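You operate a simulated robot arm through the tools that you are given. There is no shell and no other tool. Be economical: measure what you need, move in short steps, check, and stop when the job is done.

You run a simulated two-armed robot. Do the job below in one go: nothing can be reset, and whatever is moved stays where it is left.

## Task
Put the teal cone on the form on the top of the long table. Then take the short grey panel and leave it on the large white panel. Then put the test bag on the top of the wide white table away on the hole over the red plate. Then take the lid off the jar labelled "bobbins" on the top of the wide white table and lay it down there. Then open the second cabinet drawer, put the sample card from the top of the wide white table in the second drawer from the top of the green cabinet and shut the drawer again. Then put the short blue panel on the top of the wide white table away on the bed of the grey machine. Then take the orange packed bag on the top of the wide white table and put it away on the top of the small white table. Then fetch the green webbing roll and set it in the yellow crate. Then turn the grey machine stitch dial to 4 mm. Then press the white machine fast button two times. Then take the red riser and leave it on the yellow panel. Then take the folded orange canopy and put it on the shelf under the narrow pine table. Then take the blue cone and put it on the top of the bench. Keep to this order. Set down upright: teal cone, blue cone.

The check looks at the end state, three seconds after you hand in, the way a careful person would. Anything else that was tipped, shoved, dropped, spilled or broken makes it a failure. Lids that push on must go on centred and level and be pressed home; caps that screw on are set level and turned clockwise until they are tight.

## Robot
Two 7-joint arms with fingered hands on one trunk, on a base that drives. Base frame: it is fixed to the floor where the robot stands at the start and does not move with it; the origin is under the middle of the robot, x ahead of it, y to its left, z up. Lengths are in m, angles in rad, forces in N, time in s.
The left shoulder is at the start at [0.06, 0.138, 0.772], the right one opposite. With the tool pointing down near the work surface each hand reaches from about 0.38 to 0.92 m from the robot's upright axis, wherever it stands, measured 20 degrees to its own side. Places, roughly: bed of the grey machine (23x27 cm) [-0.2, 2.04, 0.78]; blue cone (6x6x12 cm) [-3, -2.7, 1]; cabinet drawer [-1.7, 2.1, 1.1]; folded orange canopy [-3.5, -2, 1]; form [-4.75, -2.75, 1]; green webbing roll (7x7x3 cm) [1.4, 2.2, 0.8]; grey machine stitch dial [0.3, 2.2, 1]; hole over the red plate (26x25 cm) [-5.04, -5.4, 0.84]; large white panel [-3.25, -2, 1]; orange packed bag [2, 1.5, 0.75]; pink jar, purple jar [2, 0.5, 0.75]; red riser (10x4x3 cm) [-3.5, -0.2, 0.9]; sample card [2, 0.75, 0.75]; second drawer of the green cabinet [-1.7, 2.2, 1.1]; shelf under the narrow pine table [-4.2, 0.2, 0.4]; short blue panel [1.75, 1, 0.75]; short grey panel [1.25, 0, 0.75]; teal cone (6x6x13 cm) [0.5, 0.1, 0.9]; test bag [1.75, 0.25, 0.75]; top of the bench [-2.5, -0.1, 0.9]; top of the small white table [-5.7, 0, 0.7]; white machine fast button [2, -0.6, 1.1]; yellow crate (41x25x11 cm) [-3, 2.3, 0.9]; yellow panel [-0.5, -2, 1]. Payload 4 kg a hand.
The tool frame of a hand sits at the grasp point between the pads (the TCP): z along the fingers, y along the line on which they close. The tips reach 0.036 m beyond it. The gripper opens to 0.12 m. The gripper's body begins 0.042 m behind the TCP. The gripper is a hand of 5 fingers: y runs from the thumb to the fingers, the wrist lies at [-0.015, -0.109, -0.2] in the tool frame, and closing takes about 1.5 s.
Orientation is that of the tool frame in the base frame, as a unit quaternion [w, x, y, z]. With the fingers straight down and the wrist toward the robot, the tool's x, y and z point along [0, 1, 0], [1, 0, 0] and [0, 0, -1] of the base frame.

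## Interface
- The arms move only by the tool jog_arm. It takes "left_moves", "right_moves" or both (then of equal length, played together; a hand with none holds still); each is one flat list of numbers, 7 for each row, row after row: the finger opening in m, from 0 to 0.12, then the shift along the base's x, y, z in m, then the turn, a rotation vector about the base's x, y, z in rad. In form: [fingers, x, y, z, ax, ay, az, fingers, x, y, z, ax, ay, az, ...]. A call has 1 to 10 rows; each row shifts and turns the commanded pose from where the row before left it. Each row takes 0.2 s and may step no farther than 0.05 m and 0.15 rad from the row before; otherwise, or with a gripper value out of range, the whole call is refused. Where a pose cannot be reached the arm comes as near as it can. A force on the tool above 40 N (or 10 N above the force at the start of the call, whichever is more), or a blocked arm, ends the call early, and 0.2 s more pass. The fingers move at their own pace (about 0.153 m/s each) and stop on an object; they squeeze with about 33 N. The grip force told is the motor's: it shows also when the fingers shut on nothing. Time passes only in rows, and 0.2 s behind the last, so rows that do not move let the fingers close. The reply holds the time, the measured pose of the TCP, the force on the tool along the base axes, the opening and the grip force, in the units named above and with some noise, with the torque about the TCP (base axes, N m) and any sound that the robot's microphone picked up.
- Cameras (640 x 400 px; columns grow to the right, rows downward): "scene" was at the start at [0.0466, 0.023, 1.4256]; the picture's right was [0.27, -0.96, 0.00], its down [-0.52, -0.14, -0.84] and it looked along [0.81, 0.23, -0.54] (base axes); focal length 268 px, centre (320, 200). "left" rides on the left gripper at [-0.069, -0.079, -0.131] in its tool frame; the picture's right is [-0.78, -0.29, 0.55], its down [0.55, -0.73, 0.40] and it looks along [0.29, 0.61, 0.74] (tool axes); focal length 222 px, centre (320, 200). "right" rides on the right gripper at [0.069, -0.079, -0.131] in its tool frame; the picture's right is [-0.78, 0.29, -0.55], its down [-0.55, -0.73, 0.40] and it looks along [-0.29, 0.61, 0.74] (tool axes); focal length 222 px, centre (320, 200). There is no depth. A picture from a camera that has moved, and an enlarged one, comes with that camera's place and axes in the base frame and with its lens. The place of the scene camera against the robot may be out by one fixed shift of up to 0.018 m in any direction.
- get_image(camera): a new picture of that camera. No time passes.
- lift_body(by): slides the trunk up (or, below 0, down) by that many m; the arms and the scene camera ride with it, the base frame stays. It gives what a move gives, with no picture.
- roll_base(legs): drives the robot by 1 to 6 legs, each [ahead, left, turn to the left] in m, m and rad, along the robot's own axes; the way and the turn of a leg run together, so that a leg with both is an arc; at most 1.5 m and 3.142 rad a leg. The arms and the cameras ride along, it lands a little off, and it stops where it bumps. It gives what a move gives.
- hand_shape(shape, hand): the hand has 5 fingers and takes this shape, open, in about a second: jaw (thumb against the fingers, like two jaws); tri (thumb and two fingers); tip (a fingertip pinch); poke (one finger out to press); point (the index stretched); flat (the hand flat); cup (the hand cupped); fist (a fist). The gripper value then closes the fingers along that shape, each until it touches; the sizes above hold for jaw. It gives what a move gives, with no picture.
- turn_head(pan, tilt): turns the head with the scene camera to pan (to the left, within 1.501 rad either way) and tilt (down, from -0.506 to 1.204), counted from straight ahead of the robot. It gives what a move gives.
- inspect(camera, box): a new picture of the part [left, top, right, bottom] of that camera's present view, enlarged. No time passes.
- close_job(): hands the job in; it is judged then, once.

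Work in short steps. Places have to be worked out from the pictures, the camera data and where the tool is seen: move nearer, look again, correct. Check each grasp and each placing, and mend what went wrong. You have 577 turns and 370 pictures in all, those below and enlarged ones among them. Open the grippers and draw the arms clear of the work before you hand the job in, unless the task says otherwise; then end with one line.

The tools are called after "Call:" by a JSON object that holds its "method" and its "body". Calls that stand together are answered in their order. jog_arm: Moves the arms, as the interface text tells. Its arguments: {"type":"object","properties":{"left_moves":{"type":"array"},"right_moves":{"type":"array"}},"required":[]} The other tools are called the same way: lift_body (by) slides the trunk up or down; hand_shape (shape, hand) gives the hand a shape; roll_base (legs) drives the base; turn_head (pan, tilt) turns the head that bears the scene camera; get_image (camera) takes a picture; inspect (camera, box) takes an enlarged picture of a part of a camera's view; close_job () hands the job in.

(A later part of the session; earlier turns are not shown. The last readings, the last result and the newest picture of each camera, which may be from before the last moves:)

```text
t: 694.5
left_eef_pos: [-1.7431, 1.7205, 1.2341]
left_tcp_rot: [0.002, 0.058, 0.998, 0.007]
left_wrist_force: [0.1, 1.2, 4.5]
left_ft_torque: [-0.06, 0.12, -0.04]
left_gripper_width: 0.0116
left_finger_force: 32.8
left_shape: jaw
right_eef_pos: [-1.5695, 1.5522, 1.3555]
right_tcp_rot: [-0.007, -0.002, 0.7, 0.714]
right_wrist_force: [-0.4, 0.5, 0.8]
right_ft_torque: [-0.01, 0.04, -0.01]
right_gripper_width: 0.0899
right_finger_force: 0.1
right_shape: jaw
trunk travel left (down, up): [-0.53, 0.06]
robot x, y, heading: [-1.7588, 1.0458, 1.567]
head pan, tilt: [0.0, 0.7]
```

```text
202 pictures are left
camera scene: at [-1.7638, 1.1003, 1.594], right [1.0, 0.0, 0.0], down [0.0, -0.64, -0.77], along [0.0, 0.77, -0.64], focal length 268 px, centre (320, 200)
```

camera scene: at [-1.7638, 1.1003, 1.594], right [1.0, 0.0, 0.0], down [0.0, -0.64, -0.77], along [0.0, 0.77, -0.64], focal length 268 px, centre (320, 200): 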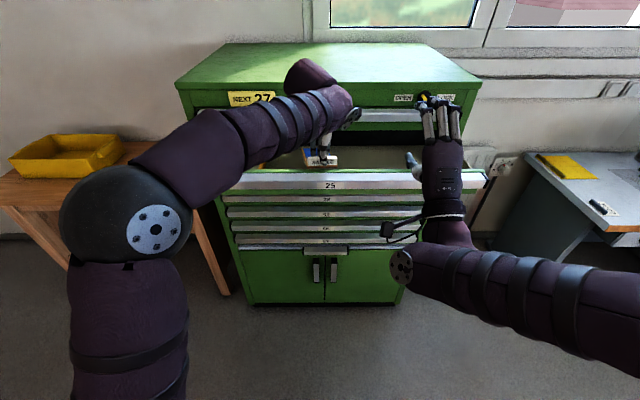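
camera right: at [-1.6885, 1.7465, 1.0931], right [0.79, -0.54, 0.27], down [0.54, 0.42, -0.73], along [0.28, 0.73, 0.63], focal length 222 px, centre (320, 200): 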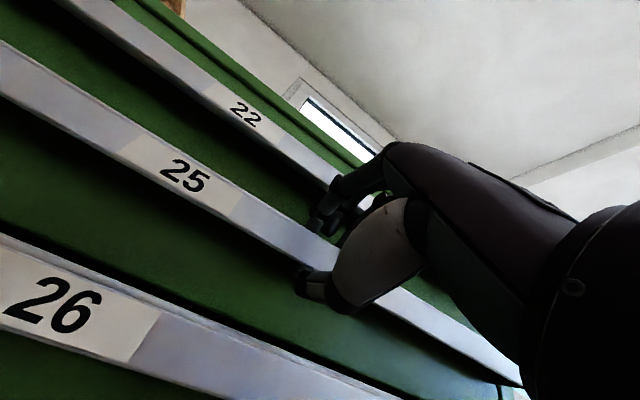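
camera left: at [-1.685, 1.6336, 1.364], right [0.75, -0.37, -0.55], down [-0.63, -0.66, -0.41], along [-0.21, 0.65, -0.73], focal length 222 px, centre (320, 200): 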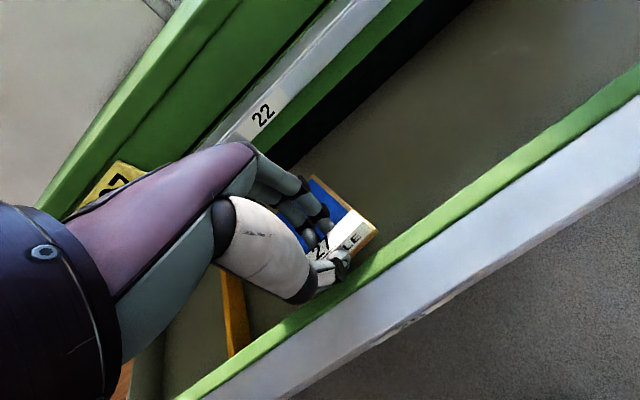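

The near end touches the drawer front's lip. I lift slightly, go 3 cm deeper, and descend.

Call:
{"method": "jog_arm", "body": {"left_moves": [0.0, 0, 0.0, 0.012, 0, 0, 0, 0.0, 0, 0.03, 0.0, 0, 0, 0, 0.0, 0, 0, -0.02, 0, 0, 0, 0.0, 0, 0, -0.015, 0, 0, 0, 0.0, 0, 0, -0.015, 0, 0, 0]}}

Call:
{"method": "get_image", "body": {"camera": "left"}}

```text
t: 695.7
left_eef_pos: [-1.7449, 1.7515, 1.1932]
left_tcp_rot: [0.003, 0.058, 0.998, 0.005]
left_wrist_force: [0.4, -0.2, 0.3]
left_ft_torque: [0.0, -0.05, -0.01]
left_gripper_width: 0.011
left_finger_force: 32.7
left_shape: jaw
right_eef_pos: [-1.5696, 1.5519, 1.3548]
right_tcp_rot: [-0.008, -0.003, 0.7, 0.714]
right_wrist_force: [0.3, 0.5, 0.4]
right_ft_torque: [-0.01, -0.01, -0.02]
right_gripper_width: 0.0897
right_finger_force: 0.0
right_shape: jaw
trunk travel left (down, up): [-0.53, 0.06]
robot x, y, heading: [-1.7559, 1.0462, 1.567]
head pan, tilt: [0.0, 0.7]
```

```text
201 pictures are left
camera left: at [-1.6873, 1.6635, 1.324], right [0.75, -0.38, -0.55], down [-0.63, -0.66, -0.41], along [-0.21, 0.65, -0.73], focal length 222 px, centre (320, 200)
```

left: 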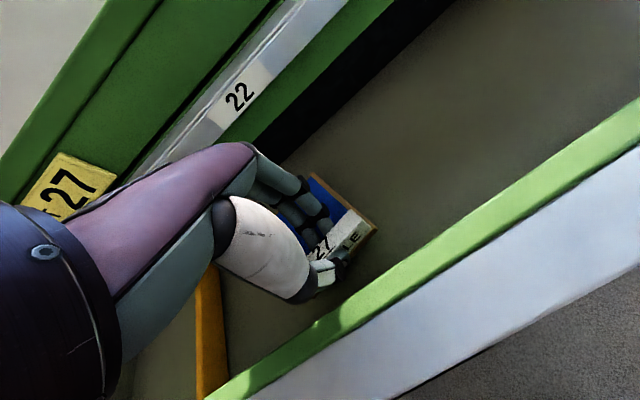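

Inside the drawer now. Lower until it touches the drawer floor.

Call:
{"method": "jog_arm", "body": {"left_moves": [0.0, 0, 0.0, -0.01, 0, 0, 0, 0.0, 0, 0.0, -0.01, 0, 0, 0]}}

Call:
{"method": "jog_arm", "body": {"left_moves": [0.0, 0, 0.0, -0.006, 0, 0, 0, 0.0, 0, 0.0, -0.006, 0, 0, 0]}}

Call:
{"method": "jog_arm", "body": {"left_moves": [0.0, 0, 0.0, -0.005, 0, 0, 0, 0.0, 0, 0.0, -0.005, 0, 0, 0]}}

Call:
{"method": "get_image", "body": {"camera": "left"}}

```text
t: 696.3
left_eef_pos: [-1.7458, 1.7492, 1.1764]
left_tcp_rot: [0.003, 0.059, 0.998, 0.008]
left_wrist_force: [0.5, 0.4, 6.6]
left_ft_torque: [0.19, -0.03, 0.01]
left_gripper_width: 0.0115
left_finger_force: 32.6
left_shape: jaw
right_eef_pos: [-1.569, 1.5511, 1.3549]
right_tcp_rot: [-0.007, -0.003, 0.7, 0.714]
right_wrist_force: [0.2, 0.1, -1.4]
right_ft_torque: [-0.01, 0.01, 0.02]
right_gripper_width: 0.0898
right_finger_force: 0.1
right_shape: jaw
trunk travel left (down, up): [-0.53, 0.06]
robot x, y, heading: [-1.7548, 1.0465, 1.567]
head pan, tilt: [0.0, 0.7]
```

```text
t: 696.9
left_eef_pos: [-1.7449, 1.7528, 1.1749]
left_tcp_rot: [0.006, 0.059, 0.998, 0.018]
left_wrist_force: [-1.9, 0.4, 16.5]
left_ft_torque: [0.05, 0.02, -0.03]
left_gripper_width: 0.0126
left_finger_force: 33.0
left_shape: jaw
right_eef_pos: [-1.5699, 1.5512, 1.3549]
right_tcp_rot: [-0.007, -0.003, 0.701, 0.714]
right_wrist_force: [0.0, 1.0, -0.2]
right_ft_torque: [0.04, -0.02, 0.03]
right_gripper_width: 0.0899
right_finger_force: 0.1
right_shape: jaw
trunk travel left (down, up): [-0.53, 0.06]
robot x, y, heading: [-1.7561, 1.0425, 1.57]
head pan, tilt: [0.0, 0.7]
stopped in row 2 (left hand): the force on the tool passed its limit at 44 N (the readings are from after the stop); the commanded pose is now the measured one
```

```text
t: 697.5
left_eef_pos: [-1.7438, 1.7545, 1.1744]
left_tcp_rot: [0.009, 0.059, 0.998, 0.026]
left_wrist_force: [-2.3, -0.1, 14.8]
left_ft_torque: [0.08, 0.04, -0.02]
left_gripper_width: 0.0129
left_finger_force: 33.0
left_shape: jaw
right_eef_pos: [-1.5701, 1.5517, 1.3547]
right_tcp_rot: [-0.008, -0.004, 0.7, 0.714]
right_wrist_force: [-0.1, 0.0, -0.4]
right_ft_torque: [0.01, 0.02, -0.03]
right_gripper_width: 0.09
right_finger_force: 0.1
right_shape: jaw
trunk travel left (down, up): [-0.53, 0.06]
robot x, y, heading: [-1.7536, 1.0474, 1.565]
head pan, tilt: [0.0, 0.7]
stopped in row 2 (left hand): the force on the tool passed its limit at 43 N (the readings are from after the stop); the commanded pose is now the measured one
```

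```text
200 pictures are left
camera left: at [-1.6889, 1.6625, 1.3029], right [0.76, -0.35, -0.55], down [-0.62, -0.64, -0.44], along [-0.2, 0.68, -0.71], focal length 222 px, centre (320, 200)
```

left: 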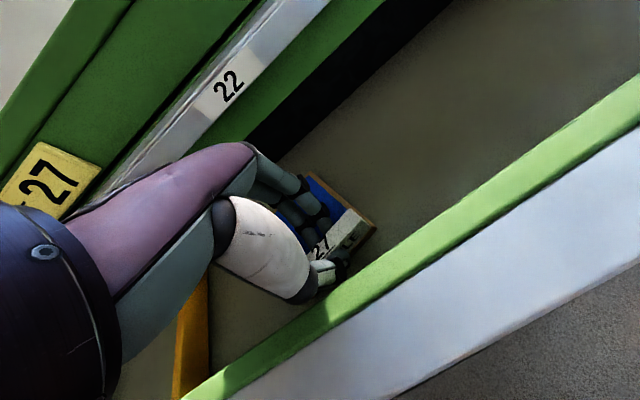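

The card is on the drawer floor. Open and rise.

Call:
{"method": "jog_arm", "body": {"left_moves": [0.03, 0, 0, 0.002, 0, 0, 0, 0.05, 0, 0, 0.0, 0, 0, 0, 0.05, 0, 0, 0.003, 0, 0, 0, 0.05, 0, 0, 0.03, 0, 0, 0, 0.05, 0, -0.01, 0.04, 0, 0, 0, 0.05, 0, -0.02, 0.04, 0, 0, 0, 0.05, -0.02, -0.03, 0.03, 0, 0, 0, 0.05, -0.03, -0.03, 0.02, 0, 0, 0]}}

Call:
{"method": "get_image", "body": {"camera": "left"}}

Call:
{"method": "get_image", "body": {"camera": "scene"}}

```text
t: 699.3
left_eef_pos: [-1.7945, 1.663, 1.334]
left_tcp_rot: [0.009, 0.059, 0.998, 0.021]
left_wrist_force: [-0.5, 0.3, 0.2]
left_ft_torque: [0.0, -0.01, 0.0]
left_gripper_width: 0.0499
left_finger_force: 0.0
left_shape: jaw
right_eef_pos: [-1.5713, 1.5516, 1.355]
right_tcp_rot: [-0.007, -0.003, 0.7, 0.714]
right_wrist_force: [-0.4, 0.1, -0.4]
right_ft_torque: [-0.03, 0.04, -0.02]
right_gripper_width: 0.0898
right_finger_force: 0.0
right_shape: jaw
trunk travel left (down, up): [-0.53, 0.06]
robot x, y, heading: [-1.7588, 1.0447, 1.562]
head pan, tilt: [0.0, 0.7]
```

```text
199 pictures are left
camera left: at [-1.7391, 1.573, 1.462], right [0.75, -0.36, -0.55], down [-0.63, -0.65, -0.44], along [-0.2, 0.67, -0.71], focal length 222 px, centre (320, 200)
```

left: 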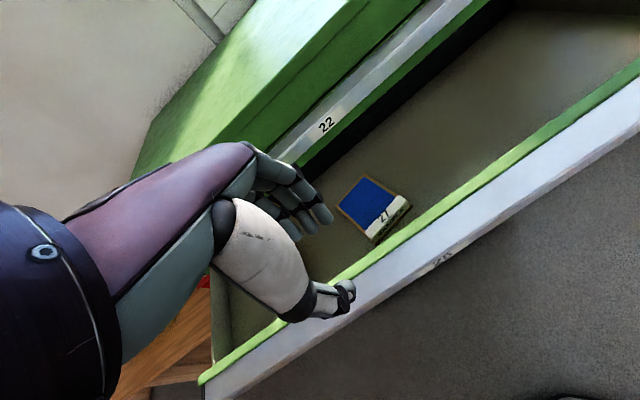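

```text
198 pictures are left
camera scene: at [-1.7655, 1.0996, 1.5938], right [1.0, 0.0, 0.0], down [0.0, -0.64, -0.77], along [0.0, 0.77, -0.64], focal length 268 px, centre (320, 200)
```

scene: 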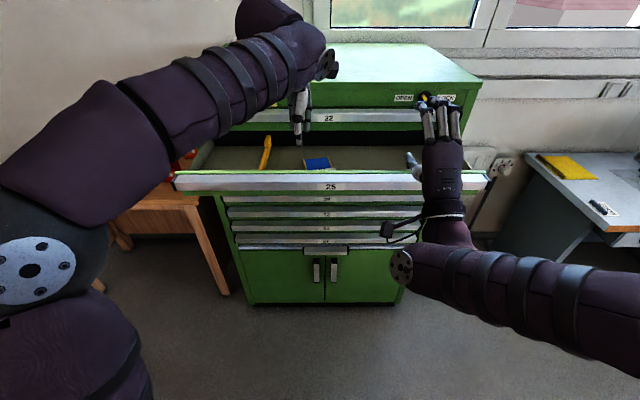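

Card lies flat in drawer 2. I withdraw the left hand, lower the trunk, close the right fingers and push the drawer shut at its middle.

Call:
{"method": "jog_arm", "body": {"left_moves": [0.08, -0.02, -0.04, 0, 0, 0, 0, 0.08, -0.02, -0.04, 0, 0, 0, 0, 0.08, -0.02, -0.04, 0, 0, 0, 0, 0.1, -0.02, -0.04, 0, 0, 0, 0, 0.12, -0.02, -0.04, 0, 0, 0, 0, 0.12, -0.02, -0.04, 0, 0, 0, 0], "right_moves": [0.0, -0.02, 0, 0, 0, 0, 0, 0.0, -0.025, 0, 0, 0, 0, 0, 0.0, -0.025, 0, 0, 0, 0, 0, 0.0, -0.02, 0, 0, 0, 0, 0, 0.0, 0, 0, 0, 0, 0, 0, 0.0, 0, 0, 0, 0, 0, 0]}}

Call:
{"method": "lift_body", "body": {"by": -0.18}}

Call:
{"method": "jog_arm", "body": {"right_moves": [0.0, 0, 0.04, 0, 0, 0, 0, 0.0, 0, 0.04, 0, 0, 0, 0, 0.0, 0, 0.04, 0, 0, 0, 0, 0.0, 0, 0.04, 0, 0, 0, 0, 0.0, 0, 0.04, 0, 0, 0, 0]}}

Call:
{"method": "get_image", "body": {"camera": "scene"}}

```text
t: 700.7
left_eef_pos: [-1.9194, 1.4215, 1.3354]
left_tcp_rot: [0.007, 0.06, 0.998, 0.022]
left_wrist_force: [-0.8, -0.1, 0.4]
left_ft_torque: [0.05, 0.02, 0.01]
left_gripper_width: 0.12
left_finger_force: 0.0
left_shape: jaw
right_eef_pos: [-1.6603, 1.5511, 1.3559]
right_tcp_rot: [-0.007, -0.002, 0.699, 0.715]
right_wrist_force: [0.0, -0.8, 0.4]
right_ft_torque: [-0.02, -0.02, 0.01]
right_gripper_width: 0.0002
right_finger_force: 33.3
right_shape: jaw
trunk travel left (down, up): [-0.53, 0.06]
robot x, y, heading: [-1.7582, 1.0448, 1.564]
head pan, tilt: [0.0, 0.7]
```

```text
t: 702.7
left_eef_pos: [-1.9185, 1.4232, 1.1563]
left_tcp_rot: [0.007, 0.06, 0.998, 0.021]
left_wrist_force: [-0.2, 0.8, -0.8]
left_ft_torque: [-0.02, 0.04, 0.0]
left_gripper_width: 0.1197
left_finger_force: 0.1
left_shape: jaw
right_eef_pos: [-1.6619, 1.553, 1.1754]
right_tcp_rot: [-0.009, -0.004, 0.7, 0.714]
right_wrist_force: [-0.4, -0.3, -0.4]
right_ft_torque: [-0.03, 0.02, 0.0]
right_gripper_width: 0.0001
right_finger_force: 33.1
right_shape: jaw
trunk travel left (down, up): [-0.35, 0.24]
robot x, y, heading: [-1.7545, 1.0472, 1.57]
head pan, tilt: [0.0, 0.7]
```

```text
t: 703.9
left_eef_pos: [-1.9185, 1.4242, 1.1553]
left_tcp_rot: [0.007, 0.059, 0.998, 0.022]
left_wrist_force: [0.1, -0.3, 0.0]
left_ft_torque: [0.0, 0.02, -0.02]
left_gripper_width: 0.12
left_finger_force: 0.0
left_shape: jaw
right_eef_pos: [-1.6592, 1.7565, 1.1756]
right_tcp_rot: [-0.007, -0.003, 0.7, 0.714]
right_wrist_force: [0.6, 0.2, -0.9]
right_ft_torque: [-0.02, -0.01, -0.04]
right_gripper_width: 0.0
right_finger_force: 33.0
right_shape: jaw
trunk travel left (down, up): [-0.35, 0.24]
robot x, y, heading: [-1.7537, 1.0442, 1.565]
head pan, tilt: [0.0, 0.7]
```

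```text
197 pictures are left
camera scene: at [-1.7644, 1.1012, 1.4137], right [1.0, 0.0, 0.0], down [0.0, -0.64, -0.76], along [0.0, 0.76, -0.64], focal length 268 px, centre (320, 200)
```

scene: 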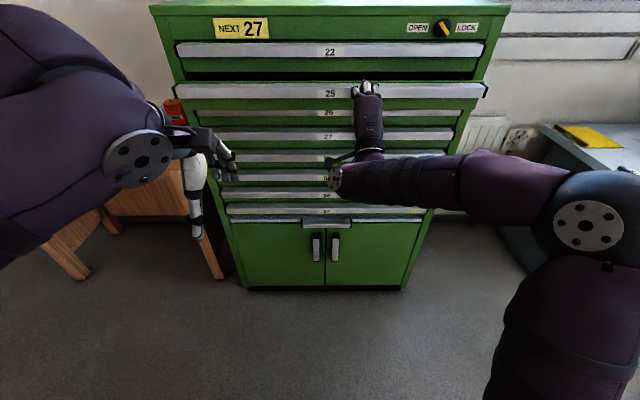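

The drawer moves in nicely. Drive the base forward slightly and finish the push.

Call:
{"method": "roll_base", "body": {"legs": [[0.08, 0, 0]]}}

Call:
{"method": "jog_arm", "body": {"right_moves": [0.0, 0, 0.015, 0, 0, 0, 0, 0.0, 0, 0.012, 0, 0, 0, 0, 0.0, 0, 0.01, 0, 0, 0, 0, 0.0, 0, 0.01, 0, 0, 0, 0, 0.0, 0, 0.01, 0, 0, 0, 0]}}

Call:
{"method": "get_image", "body": {"camera": "scene"}}

```text
t: 705.0
left_eef_pos: [-1.9181, 1.5052, 1.1549]
left_tcp_rot: [0.007, 0.059, 0.998, 0.021]
left_wrist_force: [0.4, -0.2, -0.1]
left_ft_torque: [-0.03, 0.01, -0.03]
left_gripper_width: 0.12
left_finger_force: 0.1
left_shape: jaw
right_eef_pos: [-1.6595, 1.8364, 1.1748]
right_tcp_rot: [-0.008, -0.004, 0.702, 0.712]
right_wrist_force: [-0.6, 1.1, -0.3]
right_ft_torque: [0.0, 0.01, 0.02]
right_gripper_width: 0.0
right_finger_force: 33.4
right_shape: jaw
trunk travel left (down, up): [-0.35, 0.24]
robot x, y, heading: [-1.7544, 1.1305, 1.567]
head pan, tilt: [0.0, 0.7]
```

```text
t: 705.6
left_eef_pos: [-1.9167, 1.5004, 1.1547]
left_tcp_rot: [0.008, 0.06, 0.998, 0.023]
left_wrist_force: [-0.5, 0.1, 0.2]
left_ft_torque: [0.02, 0.01, -0.01]
left_gripper_width: 0.1198
left_finger_force: 0.1
left_shape: jaw
right_eef_pos: [-1.66, 1.8552, 1.1775]
right_tcp_rot: [-0.01, -0.003, 0.699, 0.715]
right_wrist_force: [2.5, -27.3, -3.2]
right_ft_torque: [-0.1, 0.03, -0.1]
right_gripper_width: 0.0
right_finger_force: 32.9
right_shape: jaw
trunk travel left (down, up): [-0.35, 0.24]
robot x, y, heading: [-1.754, 1.1296, 1.563]
head pan, tilt: [0.0, 0.7]
stopped in row 3 (right hand): the force on the tool passed its limit at 50 N (the readings are from after the stop); the commanded pose is now the measured one
```

```text
196 pictures are left
camera scene: at [-1.7634, 1.1774, 1.4139], right [1.0, -0.01, 0.0], down [0.0, -0.64, -0.77], along [0.0, 0.77, -0.64], focal length 268 px, centre (320, 200)
```

scene: 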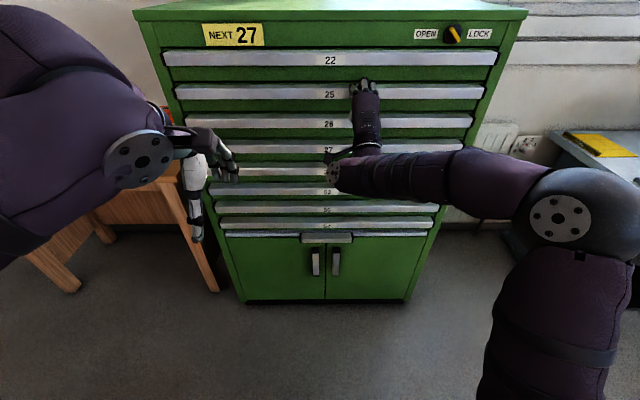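

Drawer is shut (flush, firm stop). I withdraw the right hand and return it to pointing down.

Call:
{"method": "jog_arm", "body": {"right_moves": [0.0, 0, -0.04, 0, 0, 0, 0, 0.05, 0, -0.04, 0, 0, 0, 0, 0.1, 0, -0.02, 0.02, -0.15, 0, 0, 0.12, 0, 0, 0.03, -0.15, 0, 0, 0.12, 0, 0, 0.03, -0.15, 0, 0, 0.12, 0, 0, 0.03, -0.15, 0, 0, 0.12, 0, 0, 0.03, -0.15, 0, 0, 0.12, 0, 0, 0, -0.15, 0, 0, 0.12, 0, 0, 0, -0.15, 0, 0, 0.12, 0, 0, 0, -0.15, 0, 0]}}

Call:
{"method": "jog_arm", "body": {"right_moves": [0.12, 0.02, -0.02, 0, -0.15, 0, 0, 0.12, 0.02, -0.02, 0, -0.15, 0, 0, 0.12, 0.02, -0.03, 0, -0.06, 0, 0, 0.12, 0.02, -0.04, 0, 0, 0, 0]}}

Call:
{"method": "inspect", "body": {"camera": "scene", "box": [150, 20, 530, 260]}}

```text
t: 707.8
left_eef_pos: [-1.918, 1.5045, 1.1545]
left_tcp_rot: [0.007, 0.059, 0.998, 0.021]
left_wrist_force: [0.4, 0.2, -0.2]
left_ft_torque: [-0.01, -0.01, 0.04]
left_gripper_width: 0.1201
left_finger_force: 0.1
left_shape: jaw
right_eef_pos: [-1.6613, 1.7599, 1.3131]
right_tcp_rot: [-0.01, 0.001, 0.981, 0.192]
right_wrist_force: [0.8, -0.1, 0.6]
right_ft_torque: [0.0, 0.0, -0.02]
right_gripper_width: 0.1196
right_finger_force: 0.0
right_shape: jaw
trunk travel left (down, up): [-0.35, 0.24]
robot x, y, heading: [-1.7511, 1.1276, 1.567]
head pan, tilt: [0.0, 0.7]
```

```text
t: 708.8
left_eef_pos: [-1.9184, 1.5039, 1.155]
left_tcp_rot: [0.007, 0.059, 0.998, 0.022]
left_wrist_force: [-0.9, 0.7, -0.2]
left_ft_torque: [0.04, 0.02, 0.01]
left_gripper_width: 0.1198
left_finger_force: 0.0
left_shape: jaw
right_eef_pos: [-1.5813, 1.6504, 1.3158]
right_tcp_rot: [-0.009, 0.003, 1.0, 0.014]
right_wrist_force: [-0.4, 0.0, 0.1]
right_ft_torque: [0.01, 0.0, 0.03]
right_gripper_width: 0.1199
right_finger_force: 0.1
right_shape: jaw
right hand out of reach, approached as far as the arm can: row 2
trunk travel left (down, up): [-0.35, 0.24]
robot x, y, heading: [-1.7559, 1.1295, 1.566]
head pan, tilt: [0.0, 0.7]
```

```text
1.67 times, centred on (340, 140) of scene
camera zoom: at [-1.7637, 1.181, 1.4138], right [1.0, 0.0, 0.0], down [0.0, -0.64, -0.77], along [0.0, 0.77, -0.64], focal length 447 px, centre (287, 300)
```

zoom: 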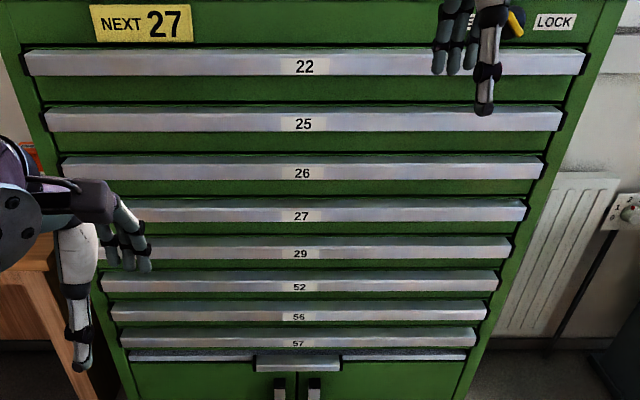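

Task 5 done. Next the short blue panel (rail at about x 1.918, y 0.98–1.18). Drive back to the wide table.

Call:
{"method": "roll_base", "body": {"legs": [[0.1, 0, -1.567], [0, 0.1, 0], [1.5, 0, 0], [1.4, 0, 0]]}}

```text
t: 727.5
left_eef_pos: [1.6083, 1.5154, 1.1562]
left_tcp_rot: [0.02, 0.741, 0.671, 0.011]
left_wrist_force: [-0.2, 0.1, 0.2]
left_ft_torque: [-0.01, -0.03, -0.01]
left_gripper_width: 0.1196
left_finger_force: 0.0
left_shape: jaw
right_eef_pos: [1.7613, 1.1818, 1.3154]
right_tcp_rot: [0.003, 0.702, 0.712, 0.018]
right_wrist_force: [0.8, 0.4, 1.0]
right_ft_torque: [-0.01, 0.02, 0.03]
right_gripper_width: 0.1197
right_finger_force: 0.1
right_shape: jaw
trunk travel left (down, up): [-0.35, 0.24]
robot x, y, heading: [1.2369, 1.3442, 0.016]
head pan, tilt: [0.0, 0.7]
```

Call:
{"method": "roll_base", "body": {"legs": [[-0.03, -0.2, -0.12]]}}

Call:
{"method": "jog_arm", "body": {"left_moves": [0.1, 0.045, -0.01, 0, 0, 0, 0, 0.1, 0.04, -0.03, 0, 0, 0, 0, 0.1, 0.04, -0.03, 0, 0, 0, 0, 0.08, 0.04, -0.03, 0, 0, 0, 0, 0.08, 0.035, -0.03, -0.015, 0, 0, 0, 0.08, 0.0, 0.0, -0.045, 0, 0, 0]}}

Call:
{"method": "get_image", "body": {"camera": "left"}}

Call:
{"method": "get_image", "body": {"camera": "scene"}}

```text
t: 729.1
left_eef_pos: [1.5872, 1.2678, 1.1558]
left_tcp_rot: [0.021, 0.779, 0.627, 0.009]
left_wrist_force: [0.0, -0.8, -0.5]
left_ft_torque: [0.02, -0.02, 0.01]
left_gripper_width: 0.1196
left_finger_force: 0.0
left_shape: jaw
right_eef_pos: [1.6998, 0.9192, 1.3157]
right_tcp_rot: [0.005, 0.743, 0.669, 0.016]
right_wrist_force: [-0.2, 0.0, -0.7]
right_ft_torque: [0.01, -0.02, -0.01]
right_gripper_width: 0.1198
right_finger_force: 0.1
right_shape: jaw
trunk travel left (down, up): [-0.35, 0.24]
robot x, y, heading: [1.1969, 1.1447, -0.1]
head pan, tilt: [0.0, 0.7]
```

```text
t: 730.5
left_eef_pos: [1.7891, 1.1419, 1.0937]
left_tcp_rot: [0.022, 0.779, 0.627, 0.01]
left_wrist_force: [-0.3, -0.1, -0.7]
left_ft_torque: [-0.01, 0.0, 0.02]
left_gripper_width: 0.0804
left_finger_force: 0.0
left_shape: jaw
right_eef_pos: [1.6999, 0.9202, 1.3169]
right_tcp_rot: [0.004, 0.743, 0.669, 0.016]
right_wrist_force: [1.1, -0.2, 0.1]
right_ft_torque: [0.0, -0.01, 0.01]
right_gripper_width: 0.1199
right_finger_force: 0.2
right_shape: jaw
trunk travel left (down, up): [-0.35, 0.24]
robot x, y, heading: [1.1981, 1.144, -0.099]
head pan, tilt: [0.0, 0.7]
```

```text
194 pictures are left
camera left: at [1.6901, 1.0947, 1.2214], right [-0.43, -0.72, -0.55], down [-0.58, 0.68, -0.44], along [0.69, 0.13, -0.71], focal length 222 px, centre (320, 200)
```

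left: 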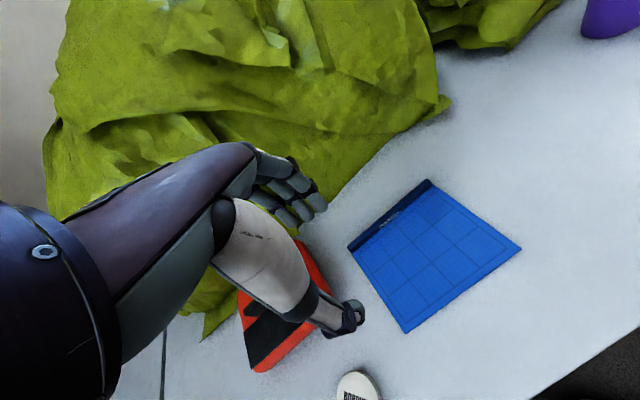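

```text
193 pictures are left
camera scene: at [1.2422, 1.1359, 1.4139], right [-0.1, -0.99, 0.0], down [-0.64, 0.06, -0.76], along [0.76, -0.08, -0.64], focal length 268 px, centre (320, 200)
```

scene: 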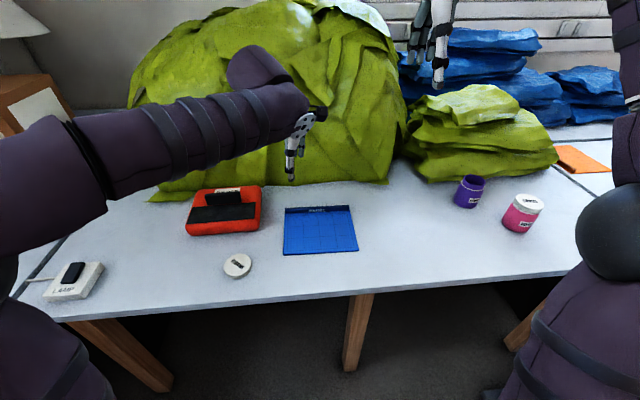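

Rail centre (1.929, 1.074), along y. I rotate a bit, move over it and descend.

Call:
{"method": "jog_arm", "body": {"left_moves": [0.08, 0.035, -0.017, -0.03, 0, 0, 0.1, 0.08, 0.035, -0.017, -0.03, 0, 0, 0.1, 0.08, 0.035, -0.017, -0.03, 0, 0, 0, 0.08, 0.033, -0.017, -0.03, 0, 0, 0, 0.07, 0, 0, -0.04, 0, 0, 0, 0.07, 0, 0, -0.035, 0, 0, 0]}}

Call:
{"method": "get_image", "body": {"camera": "left"}}

```text
t: 731.9
left_eef_pos: [1.9261, 1.0705, 0.8994]
left_tcp_rot: [0.02, 0.712, 0.702, 0.01]
left_wrist_force: [0.5, 0.1, -0.1]
left_ft_torque: [-0.01, 0.0, 0.0]
left_gripper_width: 0.0702
left_finger_force: 0.0
left_shape: jaw
right_eef_pos: [1.6995, 0.9193, 1.3156]
right_tcp_rot: [0.004, 0.743, 0.669, 0.017]
right_wrist_force: [0.6, -0.2, 1.0]
right_ft_torque: [0.01, -0.01, -0.04]
right_gripper_width: 0.1196
right_finger_force: 0.0
right_shape: jaw
trunk travel left (down, up): [-0.35, 0.24]
robot x, y, heading: [1.1969, 1.1435, -0.098]
head pan, tilt: [0.0, 0.7]
```

```text
192 pictures are left
camera left: at [1.8388, 1.0062, 1.028], right [-0.28, -0.79, -0.55], down [-0.71, 0.55, -0.44], along [0.65, 0.27, -0.71], focal length 222 px, centre (320, 200)
```

left: 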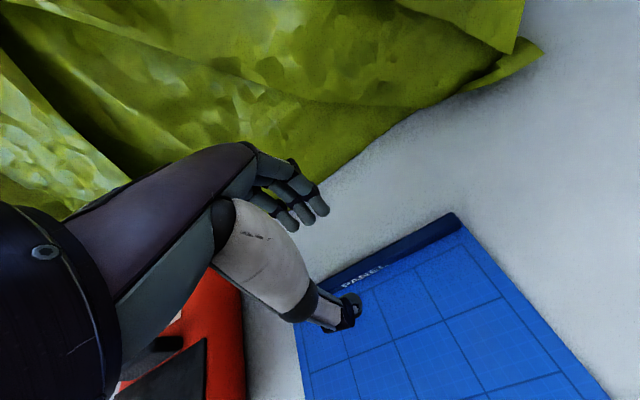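

Aligned over the rail. Descend and close.

Call:
{"method": "jog_arm", "body": {"left_moves": [0.07, -0.002, 0.003, -0.03, 0, 0, 0, 0.07, 0, 0, -0.025, 0, 0, 0, 0.07, 0, 0, -0.01, 0, 0, 0]}}

Call:
{"method": "jog_arm", "body": {"left_moves": [0.07, 0, 0, -0.005, 0, 0, 0, 0.04, 0, 0, 0, 0, 0, 0, 0.0, 0, 0, 0, 0, 0, 0, 0.0, 0, 0, 0, 0, 0, 0, 0.0, 0, 0, 0, 0, 0, 0, 0.0, 0, 0, 0, 0, 0, 0]}}

Call:
{"method": "get_image", "body": {"camera": "left"}}

```text
t: 732.7
left_eef_pos: [1.9251, 1.0724, 0.8345]
left_tcp_rot: [0.019, 0.712, 0.702, 0.011]
left_wrist_force: [0.7, 0.3, -1.0]
left_ft_torque: [-0.02, 0.01, -0.02]
left_gripper_width: 0.0701
left_finger_force: 0.0
left_shape: jaw
right_eef_pos: [1.7004, 0.9199, 1.3157]
right_tcp_rot: [0.004, 0.743, 0.669, 0.017]
right_wrist_force: [0.6, -0.2, 0.4]
right_ft_torque: [0.0, -0.01, -0.01]
right_gripper_width: 0.1196
right_finger_force: 0.1
right_shape: jaw
trunk travel left (down, up): [-0.35, 0.24]
robot x, y, heading: [1.1993, 1.1424, -0.097]
head pan, tilt: [0.0, 0.7]
```

```text
t: 734.1
left_eef_pos: [1.9243, 1.0727, 0.8296]
left_tcp_rot: [0.02, 0.712, 0.701, 0.011]
left_wrist_force: [0.8, 0.5, 3.3]
left_ft_torque: [0.03, -0.06, -0.04]
left_gripper_width: 0.0087
left_finger_force: 33.2
left_shape: jaw
right_eef_pos: [1.7001, 0.9203, 1.3156]
right_tcp_rot: [0.005, 0.743, 0.669, 0.017]
right_wrist_force: [0.8, 0.2, -0.1]
right_ft_torque: [-0.01, -0.02, 0.0]
right_gripper_width: 0.12
right_finger_force: 0.0
right_shape: jaw
trunk travel left (down, up): [-0.35, 0.24]
robot x, y, heading: [1.1951, 1.1463, -0.104]
head pan, tilt: [0.0, 0.7]
```

```text
191 pictures are left
camera left: at [1.8365, 1.0077, 0.9585], right [-0.28, -0.79, -0.55], down [-0.71, 0.55, -0.44], along [0.65, 0.27, -0.71], focal length 222 px, centre (320, 200)
```

left: 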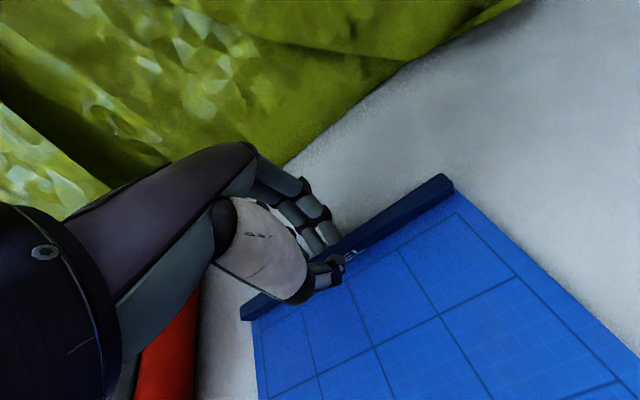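

Rail gripped. Lift and draw back.

Call:
{"method": "jog_arm", "body": {"left_moves": [0.0, 0, 0, 0.01, 0, 0, 0, 0.0, 0, 0, 0.03, 0, 0, 0, 0.0, 0, 0, 0.045, 0, 0, 0, 0.0, 0, 0, 0.045, 0, 0, 0, 0.0, -0.02, 0, 0.045, 0, 0, 0, 0.0, -0.02, 0, 0.045, 0, 0, 0, 0.0, -0.04, 0, 0.03, 0, 0, 0, 0.0, -0.04, 0, 0.03, 0, 0, 0, 0.0, -0.04, 0, 0.0, 0, 0, 0]}}

Call:
{"method": "get_image", "body": {"camera": "left"}}

Call:
{"method": "get_image", "body": {"camera": "scene"}}

```text
t: 736.1
left_eef_pos: [1.7613, 1.0733, 1.1074]
left_tcp_rot: [0.019, 0.712, 0.702, 0.011]
left_wrist_force: [0.1, 0.1, -0.2]
left_ft_torque: [-0.01, 0.03, 0.0]
left_gripper_width: 0.0043
left_finger_force: 32.5
left_shape: jaw
right_eef_pos: [1.6999, 0.921, 1.3167]
right_tcp_rot: [0.004, 0.743, 0.669, 0.018]
right_wrist_force: [0.0, 0.6, 0.3]
right_ft_torque: [-0.01, 0.01, 0.03]
right_gripper_width: 0.1198
right_finger_force: 0.1
right_shape: jaw
trunk travel left (down, up): [-0.35, 0.24]
robot x, y, heading: [1.1968, 1.1448, -0.1]
head pan, tilt: [0.0, 0.7]
```

```text
190 pictures are left
camera left: at [1.6746, 1.0084, 1.2361], right [-0.28, -0.79, -0.55], down [-0.71, 0.55, -0.44], along [0.65, 0.27, -0.71], focal length 222 px, centre (320, 200)
```

left: 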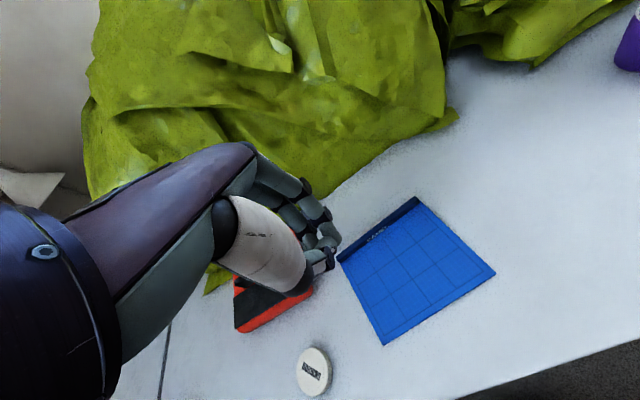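

```text
189 pictures are left
camera scene: at [1.2418, 1.1361, 1.4138], right [-0.1, -0.99, 0.0], down [-0.64, 0.06, -0.77], along [0.76, -0.08, -0.64], focal length 268 px, centre (320, 200)
```

scene: 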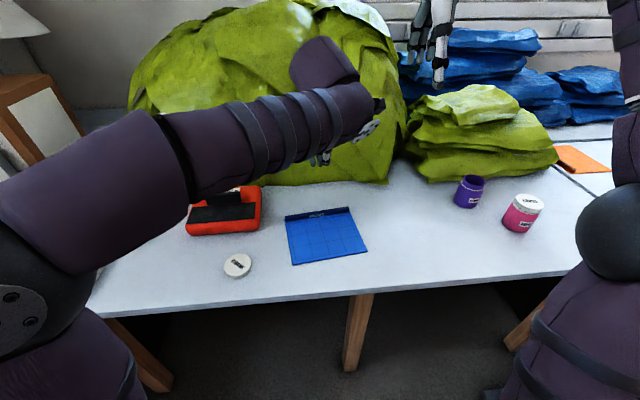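

It slipped (gripped only the rounded top). The rail is now at (1.902, 1.080), turned slightly. I regrasp lower.

Call:
{"method": "jog_arm", "body": {"left_moves": [0.07, 0.04, 0.002, -0.03, 0, 0, 0.09, 0.07, 0.04, 0.002, -0.03, 0, 0, 0.08, 0.07, 0.035, 0.003, -0.03, 0, 0, 0, 0.07, 0.025, 0, -0.04, 0, 0, 0, 0.07, 0, 0, -0.045, 0, 0, 0, 0.07, 0, 0, -0.045, 0, 0, 0]}}

Call:
{"method": "get_image", "body": {"camera": "left"}}

```text
t: 737.5
left_eef_pos: [1.9081, 1.0823, 0.8921]
left_tcp_rot: [0.02, 0.65, 0.76, 0.012]
left_wrist_force: [0.3, -0.7, -0.9]
left_ft_torque: [0.03, -0.03, 0.0]
left_gripper_width: 0.0701
left_finger_force: 0.0
left_shape: jaw
right_eef_pos: [1.7006, 0.9206, 1.3152]
right_tcp_rot: [0.005, 0.743, 0.669, 0.017]
right_wrist_force: [0.0, 0.4, -0.4]
right_ft_torque: [0.0, -0.04, 0.02]
right_gripper_width: 0.1196
right_finger_force: 0.1
right_shape: jaw
trunk travel left (down, up): [-0.35, 0.24]
robot x, y, heading: [1.1951, 1.1433, -0.102]
head pan, tilt: [0.0, 0.7]
```

```text
188 pictures are left
camera left: at [1.8328, 1.0028, 1.0208], right [-0.14, -0.82, -0.55], down [-0.79, 0.43, -0.44], along [0.59, 0.37, -0.71], focal length 222 px, centre (320, 200)
```

left: 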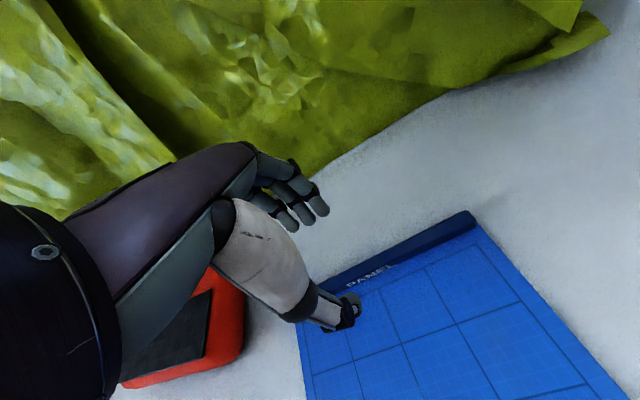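

Shift 9 mm toward me and descend until the tips touch.

Call:
{"method": "jog_arm", "body": {"left_moves": [0.07, -0.009, -0.003, -0.03, 0, 0, 0, 0.07, 0, 0, -0.025, 0, 0, 0, 0.07, 0, 0, -0.01, 0, 0, 0]}}

Call:
{"method": "jog_arm", "body": {"left_moves": [0.07, 0, 0, -0.005, 0, 0, 0, 0.07, 0, 0, -0.004, 0, 0, 0]}}

Call:
{"method": "get_image", "body": {"camera": "left"}}

```text
t: 738.3
left_eef_pos: [1.8951, 1.0769, 0.8255]
left_tcp_rot: [0.019, 0.65, 0.759, 0.013]
left_wrist_force: [-0.4, -0.3, -0.1]
left_ft_torque: [0.05, 0.0, -0.01]
left_gripper_width: 0.0698
left_finger_force: 0.1
left_shape: jaw
right_eef_pos: [1.7013, 0.9193, 1.3164]
right_tcp_rot: [0.005, 0.743, 0.669, 0.017]
right_wrist_force: [0.3, -0.4, -0.2]
right_ft_torque: [-0.03, -0.01, 0.01]
right_gripper_width: 0.1196
right_finger_force: 0.2
right_shape: jaw
trunk travel left (down, up): [-0.35, 0.24]
robot x, y, heading: [1.1993, 1.1412, -0.1]
head pan, tilt: [0.0, 0.7]
```

```text
t: 738.9
left_eef_pos: [1.8964, 1.077, 0.8232]
left_tcp_rot: [0.025, 0.649, 0.76, 0.015]
left_wrist_force: [-2.6, 1.3, 39.9]
left_ft_torque: [-0.34, 1.82, -0.06]
left_gripper_width: 0.0711
left_finger_force: 0.0
left_shape: jaw
right_eef_pos: [1.6973, 0.9206, 1.3171]
right_tcp_rot: [0.005, 0.743, 0.669, 0.017]
right_wrist_force: [0.8, -0.5, 0.3]
right_ft_torque: [-0.02, -0.02, 0.0]
right_gripper_width: 0.1198
right_finger_force: 0.1
right_shape: jaw
trunk travel left (down, up): [-0.35, 0.24]
robot x, y, heading: [1.1949, 1.1382, -0.1]
head pan, tilt: [0.0, 0.7]
```

```text
187 pictures are left
camera left: at [1.8198, 0.9986, 0.9514], right [-0.14, -0.83, -0.55], down [-0.79, 0.43, -0.45], along [0.6, 0.37, -0.71], focal length 222 px, centre (320, 200)
```

left: 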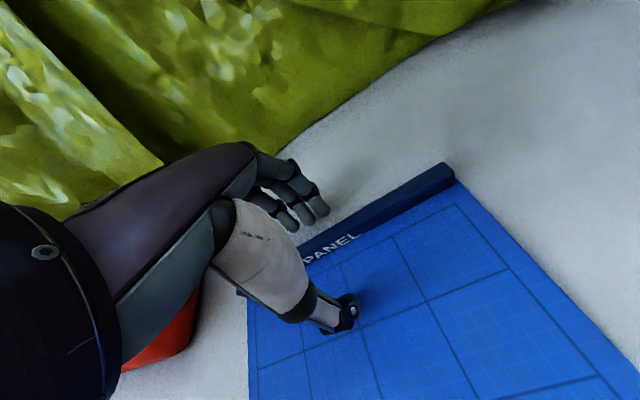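

Thumb touches the panel. I rise 3 mm, narrow the fingers, press down again lightly, then close.

Call:
{"method": "jog_arm", "body": {"left_moves": [0.05, 0, 0, 0.004, 0, 0, 0, 0.035, 0, 0, 0.0, 0, 0, 0, 0.03, 0, 0, 0, 0, 0, 0, 0.03, 0, 0, -0.004, 0, 0, 0, 0.03, 0, 0, -0.003, 0, 0, 0]}}

Call:
{"method": "jog_arm", "body": {"left_moves": [0.0, 0, 0, 0, 0, 0, 0, 0.0, 0, 0, 0, 0, 0, 0, 0.0, 0, 0, 0, 0, 0, 0, 0.0, 0, 0, 0, 0, 0, 0]}}

Call:
{"method": "get_image", "body": {"camera": "left"}}

```text
t: 740.1
left_eef_pos: [1.8935, 1.0791, 0.8181]
left_tcp_rot: [0.023, 0.65, 0.76, 0.014]
left_wrist_force: [1.0, 7.0, 41.9]
left_ft_torque: [0.09, -0.02, -0.13]
left_gripper_width: 0.0206
left_finger_force: 33.2
left_shape: jaw
right_eef_pos: [1.6973, 0.9222, 1.3182]
right_tcp_rot: [0.005, 0.743, 0.669, 0.018]
right_wrist_force: [0.2, -0.3, 0.1]
right_ft_torque: [-0.01, 0.0, 0.0]
right_gripper_width: 0.1197
right_finger_force: 0.0
right_shape: jaw
trunk travel left (down, up): [-0.35, 0.24]
robot x, y, heading: [1.1971, 1.1409, -0.098]
head pan, tilt: [0.0, 0.7]
```

```text
t: 741.1
left_eef_pos: [1.8955, 1.0798, 0.8186]
left_tcp_rot: [0.023, 0.649, 0.76, 0.015]
left_wrist_force: [0.6, 8.4, 43.5]
left_ft_torque: [0.13, 0.02, -0.13]
left_gripper_width: 0.0209
left_finger_force: 32.8
left_shape: jaw
right_eef_pos: [1.6969, 0.9208, 1.3173]
right_tcp_rot: [0.005, 0.743, 0.669, 0.017]
right_wrist_force: [0.5, -0.3, -0.4]
right_ft_torque: [0.04, 0.0, -0.01]
right_gripper_width: 0.1198
right_finger_force: 0.2
right_shape: jaw
trunk travel left (down, up): [-0.35, 0.24]
robot x, y, heading: [1.198, 1.1437, -0.101]
head pan, tilt: [0.0, 0.7]
```

```text
186 pictures are left
camera left: at [1.8193, 1.0004, 0.9464], right [-0.14, -0.83, -0.55], down [-0.79, 0.42, -0.44], along [0.6, 0.37, -0.71], focal length 222 px, centre (320, 200)
```

left: 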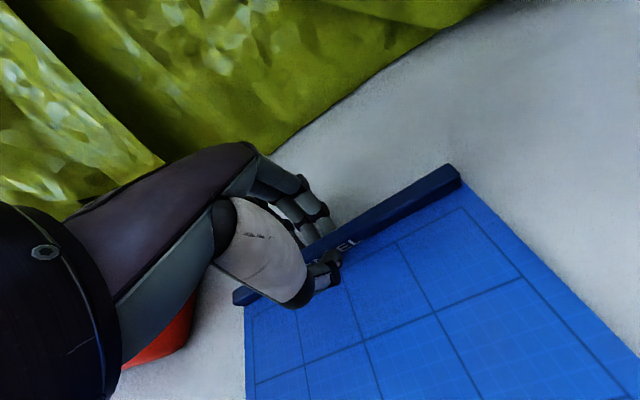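

Better: gripped at 2.1 cm on the rail. Lift slowly and check.

Call:
{"method": "jog_arm", "body": {"left_moves": [0.0, 0, 0, 0.005, 0, 0, 0, 0.0, 0, 0, 0.015, 0, 0, 0, 0.0, 0, 0, 0.03, 0, 0, 0, 0.0, 0, 0, 0.04, 0, 0, 0, 0.0, 0, 0, 0.04, 0, 0, 0, 0.0, 0, 0, 0.045, 0, 0, 0, 0.0, -0.02, 0, 0.045, 0, 0, 0, 0.0, -0.03, 0, 0.035, 0, 0, 0, 0.0, -0.04, 0, 0.02, 0, 0, 0]}}

Call:
{"method": "get_image", "body": {"camera": "left"}}

```text
t: 743.1
left_eef_pos: [1.8005, 1.0762, 1.0871]
left_tcp_rot: [0.019, 0.65, 0.759, 0.013]
left_wrist_force: [-1.1, 0.3, 0.4]
left_ft_torque: [-0.03, -0.02, -0.01]
left_gripper_width: 0.0168
left_finger_force: 33.1
left_shape: jaw
right_eef_pos: [1.6998, 0.9206, 1.3167]
right_tcp_rot: [0.005, 0.742, 0.67, 0.018]
right_wrist_force: [0.1, 0.5, -0.5]
right_ft_torque: [0.02, 0.02, -0.01]
right_gripper_width: 0.1198
right_finger_force: 0.0
right_shape: jaw
trunk travel left (down, up): [-0.35, 0.24]
robot x, y, heading: [1.196, 1.1411, -0.101]
head pan, tilt: [0.0, 0.7]
```

```text
185 pictures are left
camera left: at [1.7261, 0.998, 1.2167], right [-0.14, -0.82, -0.55], down [-0.79, 0.43, -0.44], along [0.59, 0.37, -0.71], focal length 222 px, centre (320, 200)
```

left: 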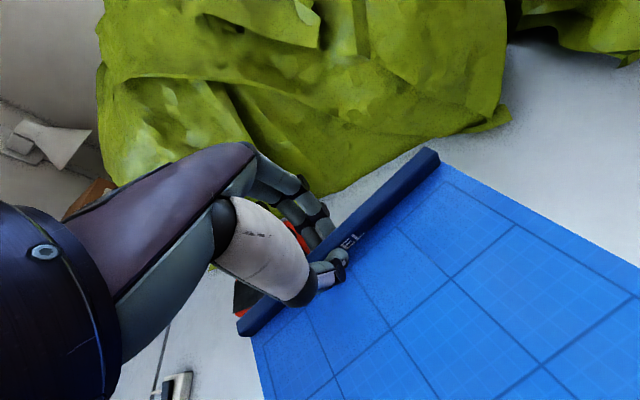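

The panel is firmly held. I drive to the grey machine by the window and look at its bed.

Call:
{"method": "roll_base", "body": {"legs": [[-0.4, 0, 0], [0, 0, 1.67], [0, 1.05, 0]]}}

Call:
{"method": "turn_head", "body": {"pan": 0, "tilt": 0.55}}

Call:
{"method": "get_image", "body": {"camera": "scene"}}

```text
t: 754.7
left_eef_pos: [-0.259, 1.7662, 1.0887]
left_tcp_rot: [0.003, -0.138, 0.99, 0.022]
left_wrist_force: [0.4, -0.7, 0.3]
left_ft_torque: [0.01, 0.0, 0.01]
left_gripper_width: 0.017
left_finger_force: 33.5
left_shape: jaw
right_eef_pos: [-0.0911, 1.6844, 1.3163]
right_tcp_rot: [-0.01, -0.009, 1.0, 0.015]
right_wrist_force: [-0.9, 0.1, 0.6]
right_ft_torque: [-0.04, -0.02, 0.04]
right_gripper_width: 0.1198
right_finger_force: 0.0
right_shape: jaw
trunk travel left (down, up): [-0.35, 0.24]
robot x, y, heading: [-0.2462, 1.1602, 1.595]
head pan, tilt: [0.0, 0.7]
```

```text
t: 755.4
left_eef_pos: [-0.2577, 1.7657, 1.088]
left_tcp_rot: [0.003, -0.138, 0.99, 0.023]
left_wrist_force: [0.0, 0.1, -0.4]
left_ft_torque: [0.02, 0.04, -0.02]
left_gripper_width: 0.0168
left_finger_force: 32.8
left_shape: jaw
right_eef_pos: [-0.0906, 1.6839, 1.3164]
right_tcp_rot: [-0.009, -0.01, 1.0, 0.015]
right_wrist_force: [-0.6, -0.1, 0.5]
right_ft_torque: [-0.02, 0.04, 0.01]
right_gripper_width: 0.12
right_finger_force: 0.0
right_shape: jaw
trunk travel left (down, up): [-0.35, 0.24]
robot x, y, heading: [-0.2457, 1.1574, 1.592]
head pan, tilt: [0.0, 0.55]
```

```text
184 pictures are left
camera scene: at [-0.2601, 1.2169, 1.4269], right [1.0, 0.02, 0.0], down [0.01, -0.52, -0.85], along [-0.02, 0.85, -0.52], focal length 268 px, centre (320, 200)
```

scene: 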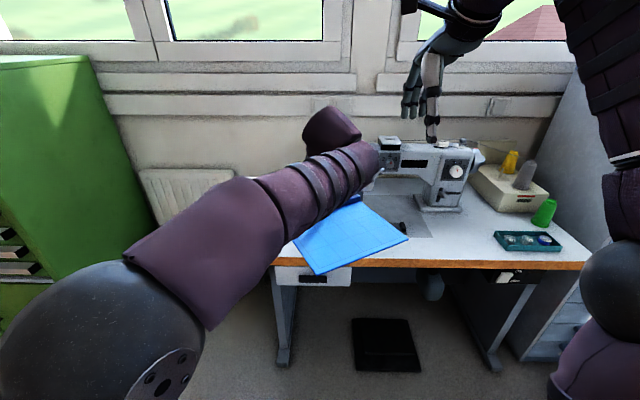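

My arm hides the bed; I check with the left wrist camera.

Call:
{"method": "get_image", "body": {"camera": "left"}}

Call:
{"method": "get_image", "body": {"camera": "right"}}

```text
183 pictures are left
camera left: at [-0.1708, 1.7041, 1.216], right [0.83, -0.04, -0.55], down [-0.33, -0.84, -0.44], along [-0.44, 0.54, -0.71], focal length 222 px, centre (320, 200)
```

left: 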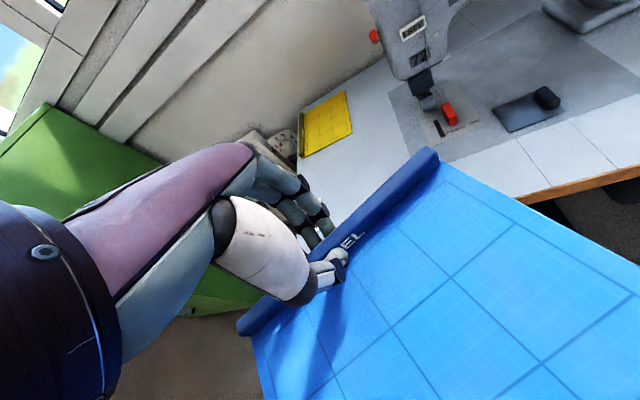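

```text
182 pictures are left
camera right: at [-0.1557, 1.6011, 1.4452], right [0.79, 0.29, 0.54], down [0.56, -0.71, -0.43], along [0.26, 0.64, -0.72], focal length 222 px, centre (320, 200)
```

right: 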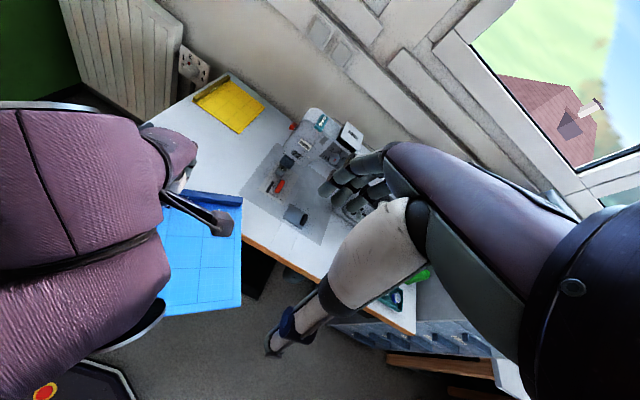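

I need a clear view of the bed; I strafe right a little and look from there.

Call:
{"method": "roll_base", "body": {"legs": [[-0.1, -0.5, 0]]}}

Call:
{"method": "turn_head", "body": {"pan": 0.55, "tilt": 0.5}}

Call:
{"method": "get_image", "body": {"camera": "scene"}}

Call:
{"method": "get_image", "body": {"camera": "left"}}

```text
t: 758.4
left_eef_pos: [0.2459, 1.6787, 1.0882]
left_tcp_rot: [0.003, -0.137, 0.99, 0.023]
left_wrist_force: [0.1, -0.6, -0.3]
left_ft_torque: [0.01, 0.04, -0.04]
left_gripper_width: 0.0166
left_finger_force: 32.9
left_shape: jaw
right_eef_pos: [0.4128, 1.5977, 1.3158]
right_tcp_rot: [-0.009, -0.008, 1.0, 0.015]
right_wrist_force: [0.6, 0.6, 0.0]
right_ft_torque: [0.0, 0.01, -0.03]
right_gripper_width: 0.1198
right_finger_force: 0.0
right_shape: jaw
trunk travel left (down, up): [-0.35, 0.24]
robot x, y, heading: [0.2523, 1.073, 1.591]
head pan, tilt: [0.0, 0.55]
```

```text
t: 759.3
left_eef_pos: [0.2446, 1.6797, 1.0867]
left_tcp_rot: [0.004, -0.137, 0.99, 0.022]
left_wrist_force: [-0.2, 0.3, 0.3]
left_ft_torque: [0.01, -0.02, 0.01]
left_gripper_width: 0.0169
left_finger_force: 33.3
left_shape: jaw
right_eef_pos: [0.414, 1.5982, 1.3162]
right_tcp_rot: [-0.01, -0.008, 1.0, 0.014]
right_wrist_force: [0.2, 0.1, -0.1]
right_ft_torque: [-0.01, -0.02, -0.03]
right_gripper_width: 0.1195
right_finger_force: 0.1
right_shape: jaw
trunk travel left (down, up): [-0.35, 0.24]
robot x, y, heading: [0.2502, 1.0686, 1.592]
head pan, tilt: [0.55, 0.499]
```

```text
181 pictures are left
camera scene: at [0.1944, 1.1171, 1.4315], right [0.84, 0.54, 0.0], down [0.26, -0.4, -0.88], along [-0.47, 0.74, -0.48], focal length 268 px, centre (320, 200)
```

scene: 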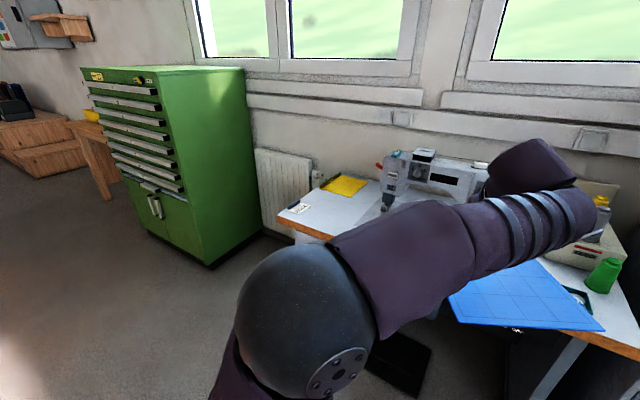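

```text
180 pictures are left
camera left: at [0.3323, 1.6171, 1.216], right [0.83, -0.04, -0.55], down [-0.33, -0.84, -0.44], along [-0.44, 0.55, -0.71], focal length 222 px, centre (320, 200)
```

left: 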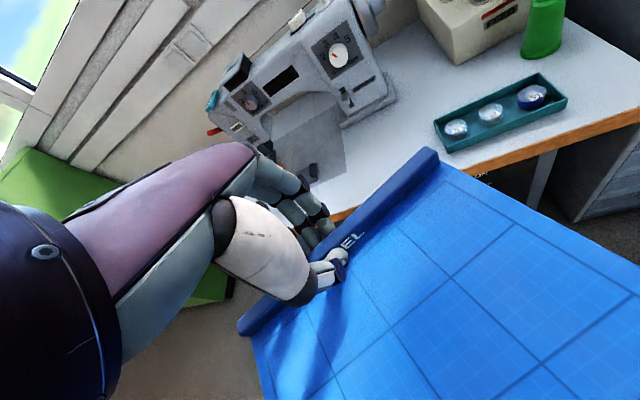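

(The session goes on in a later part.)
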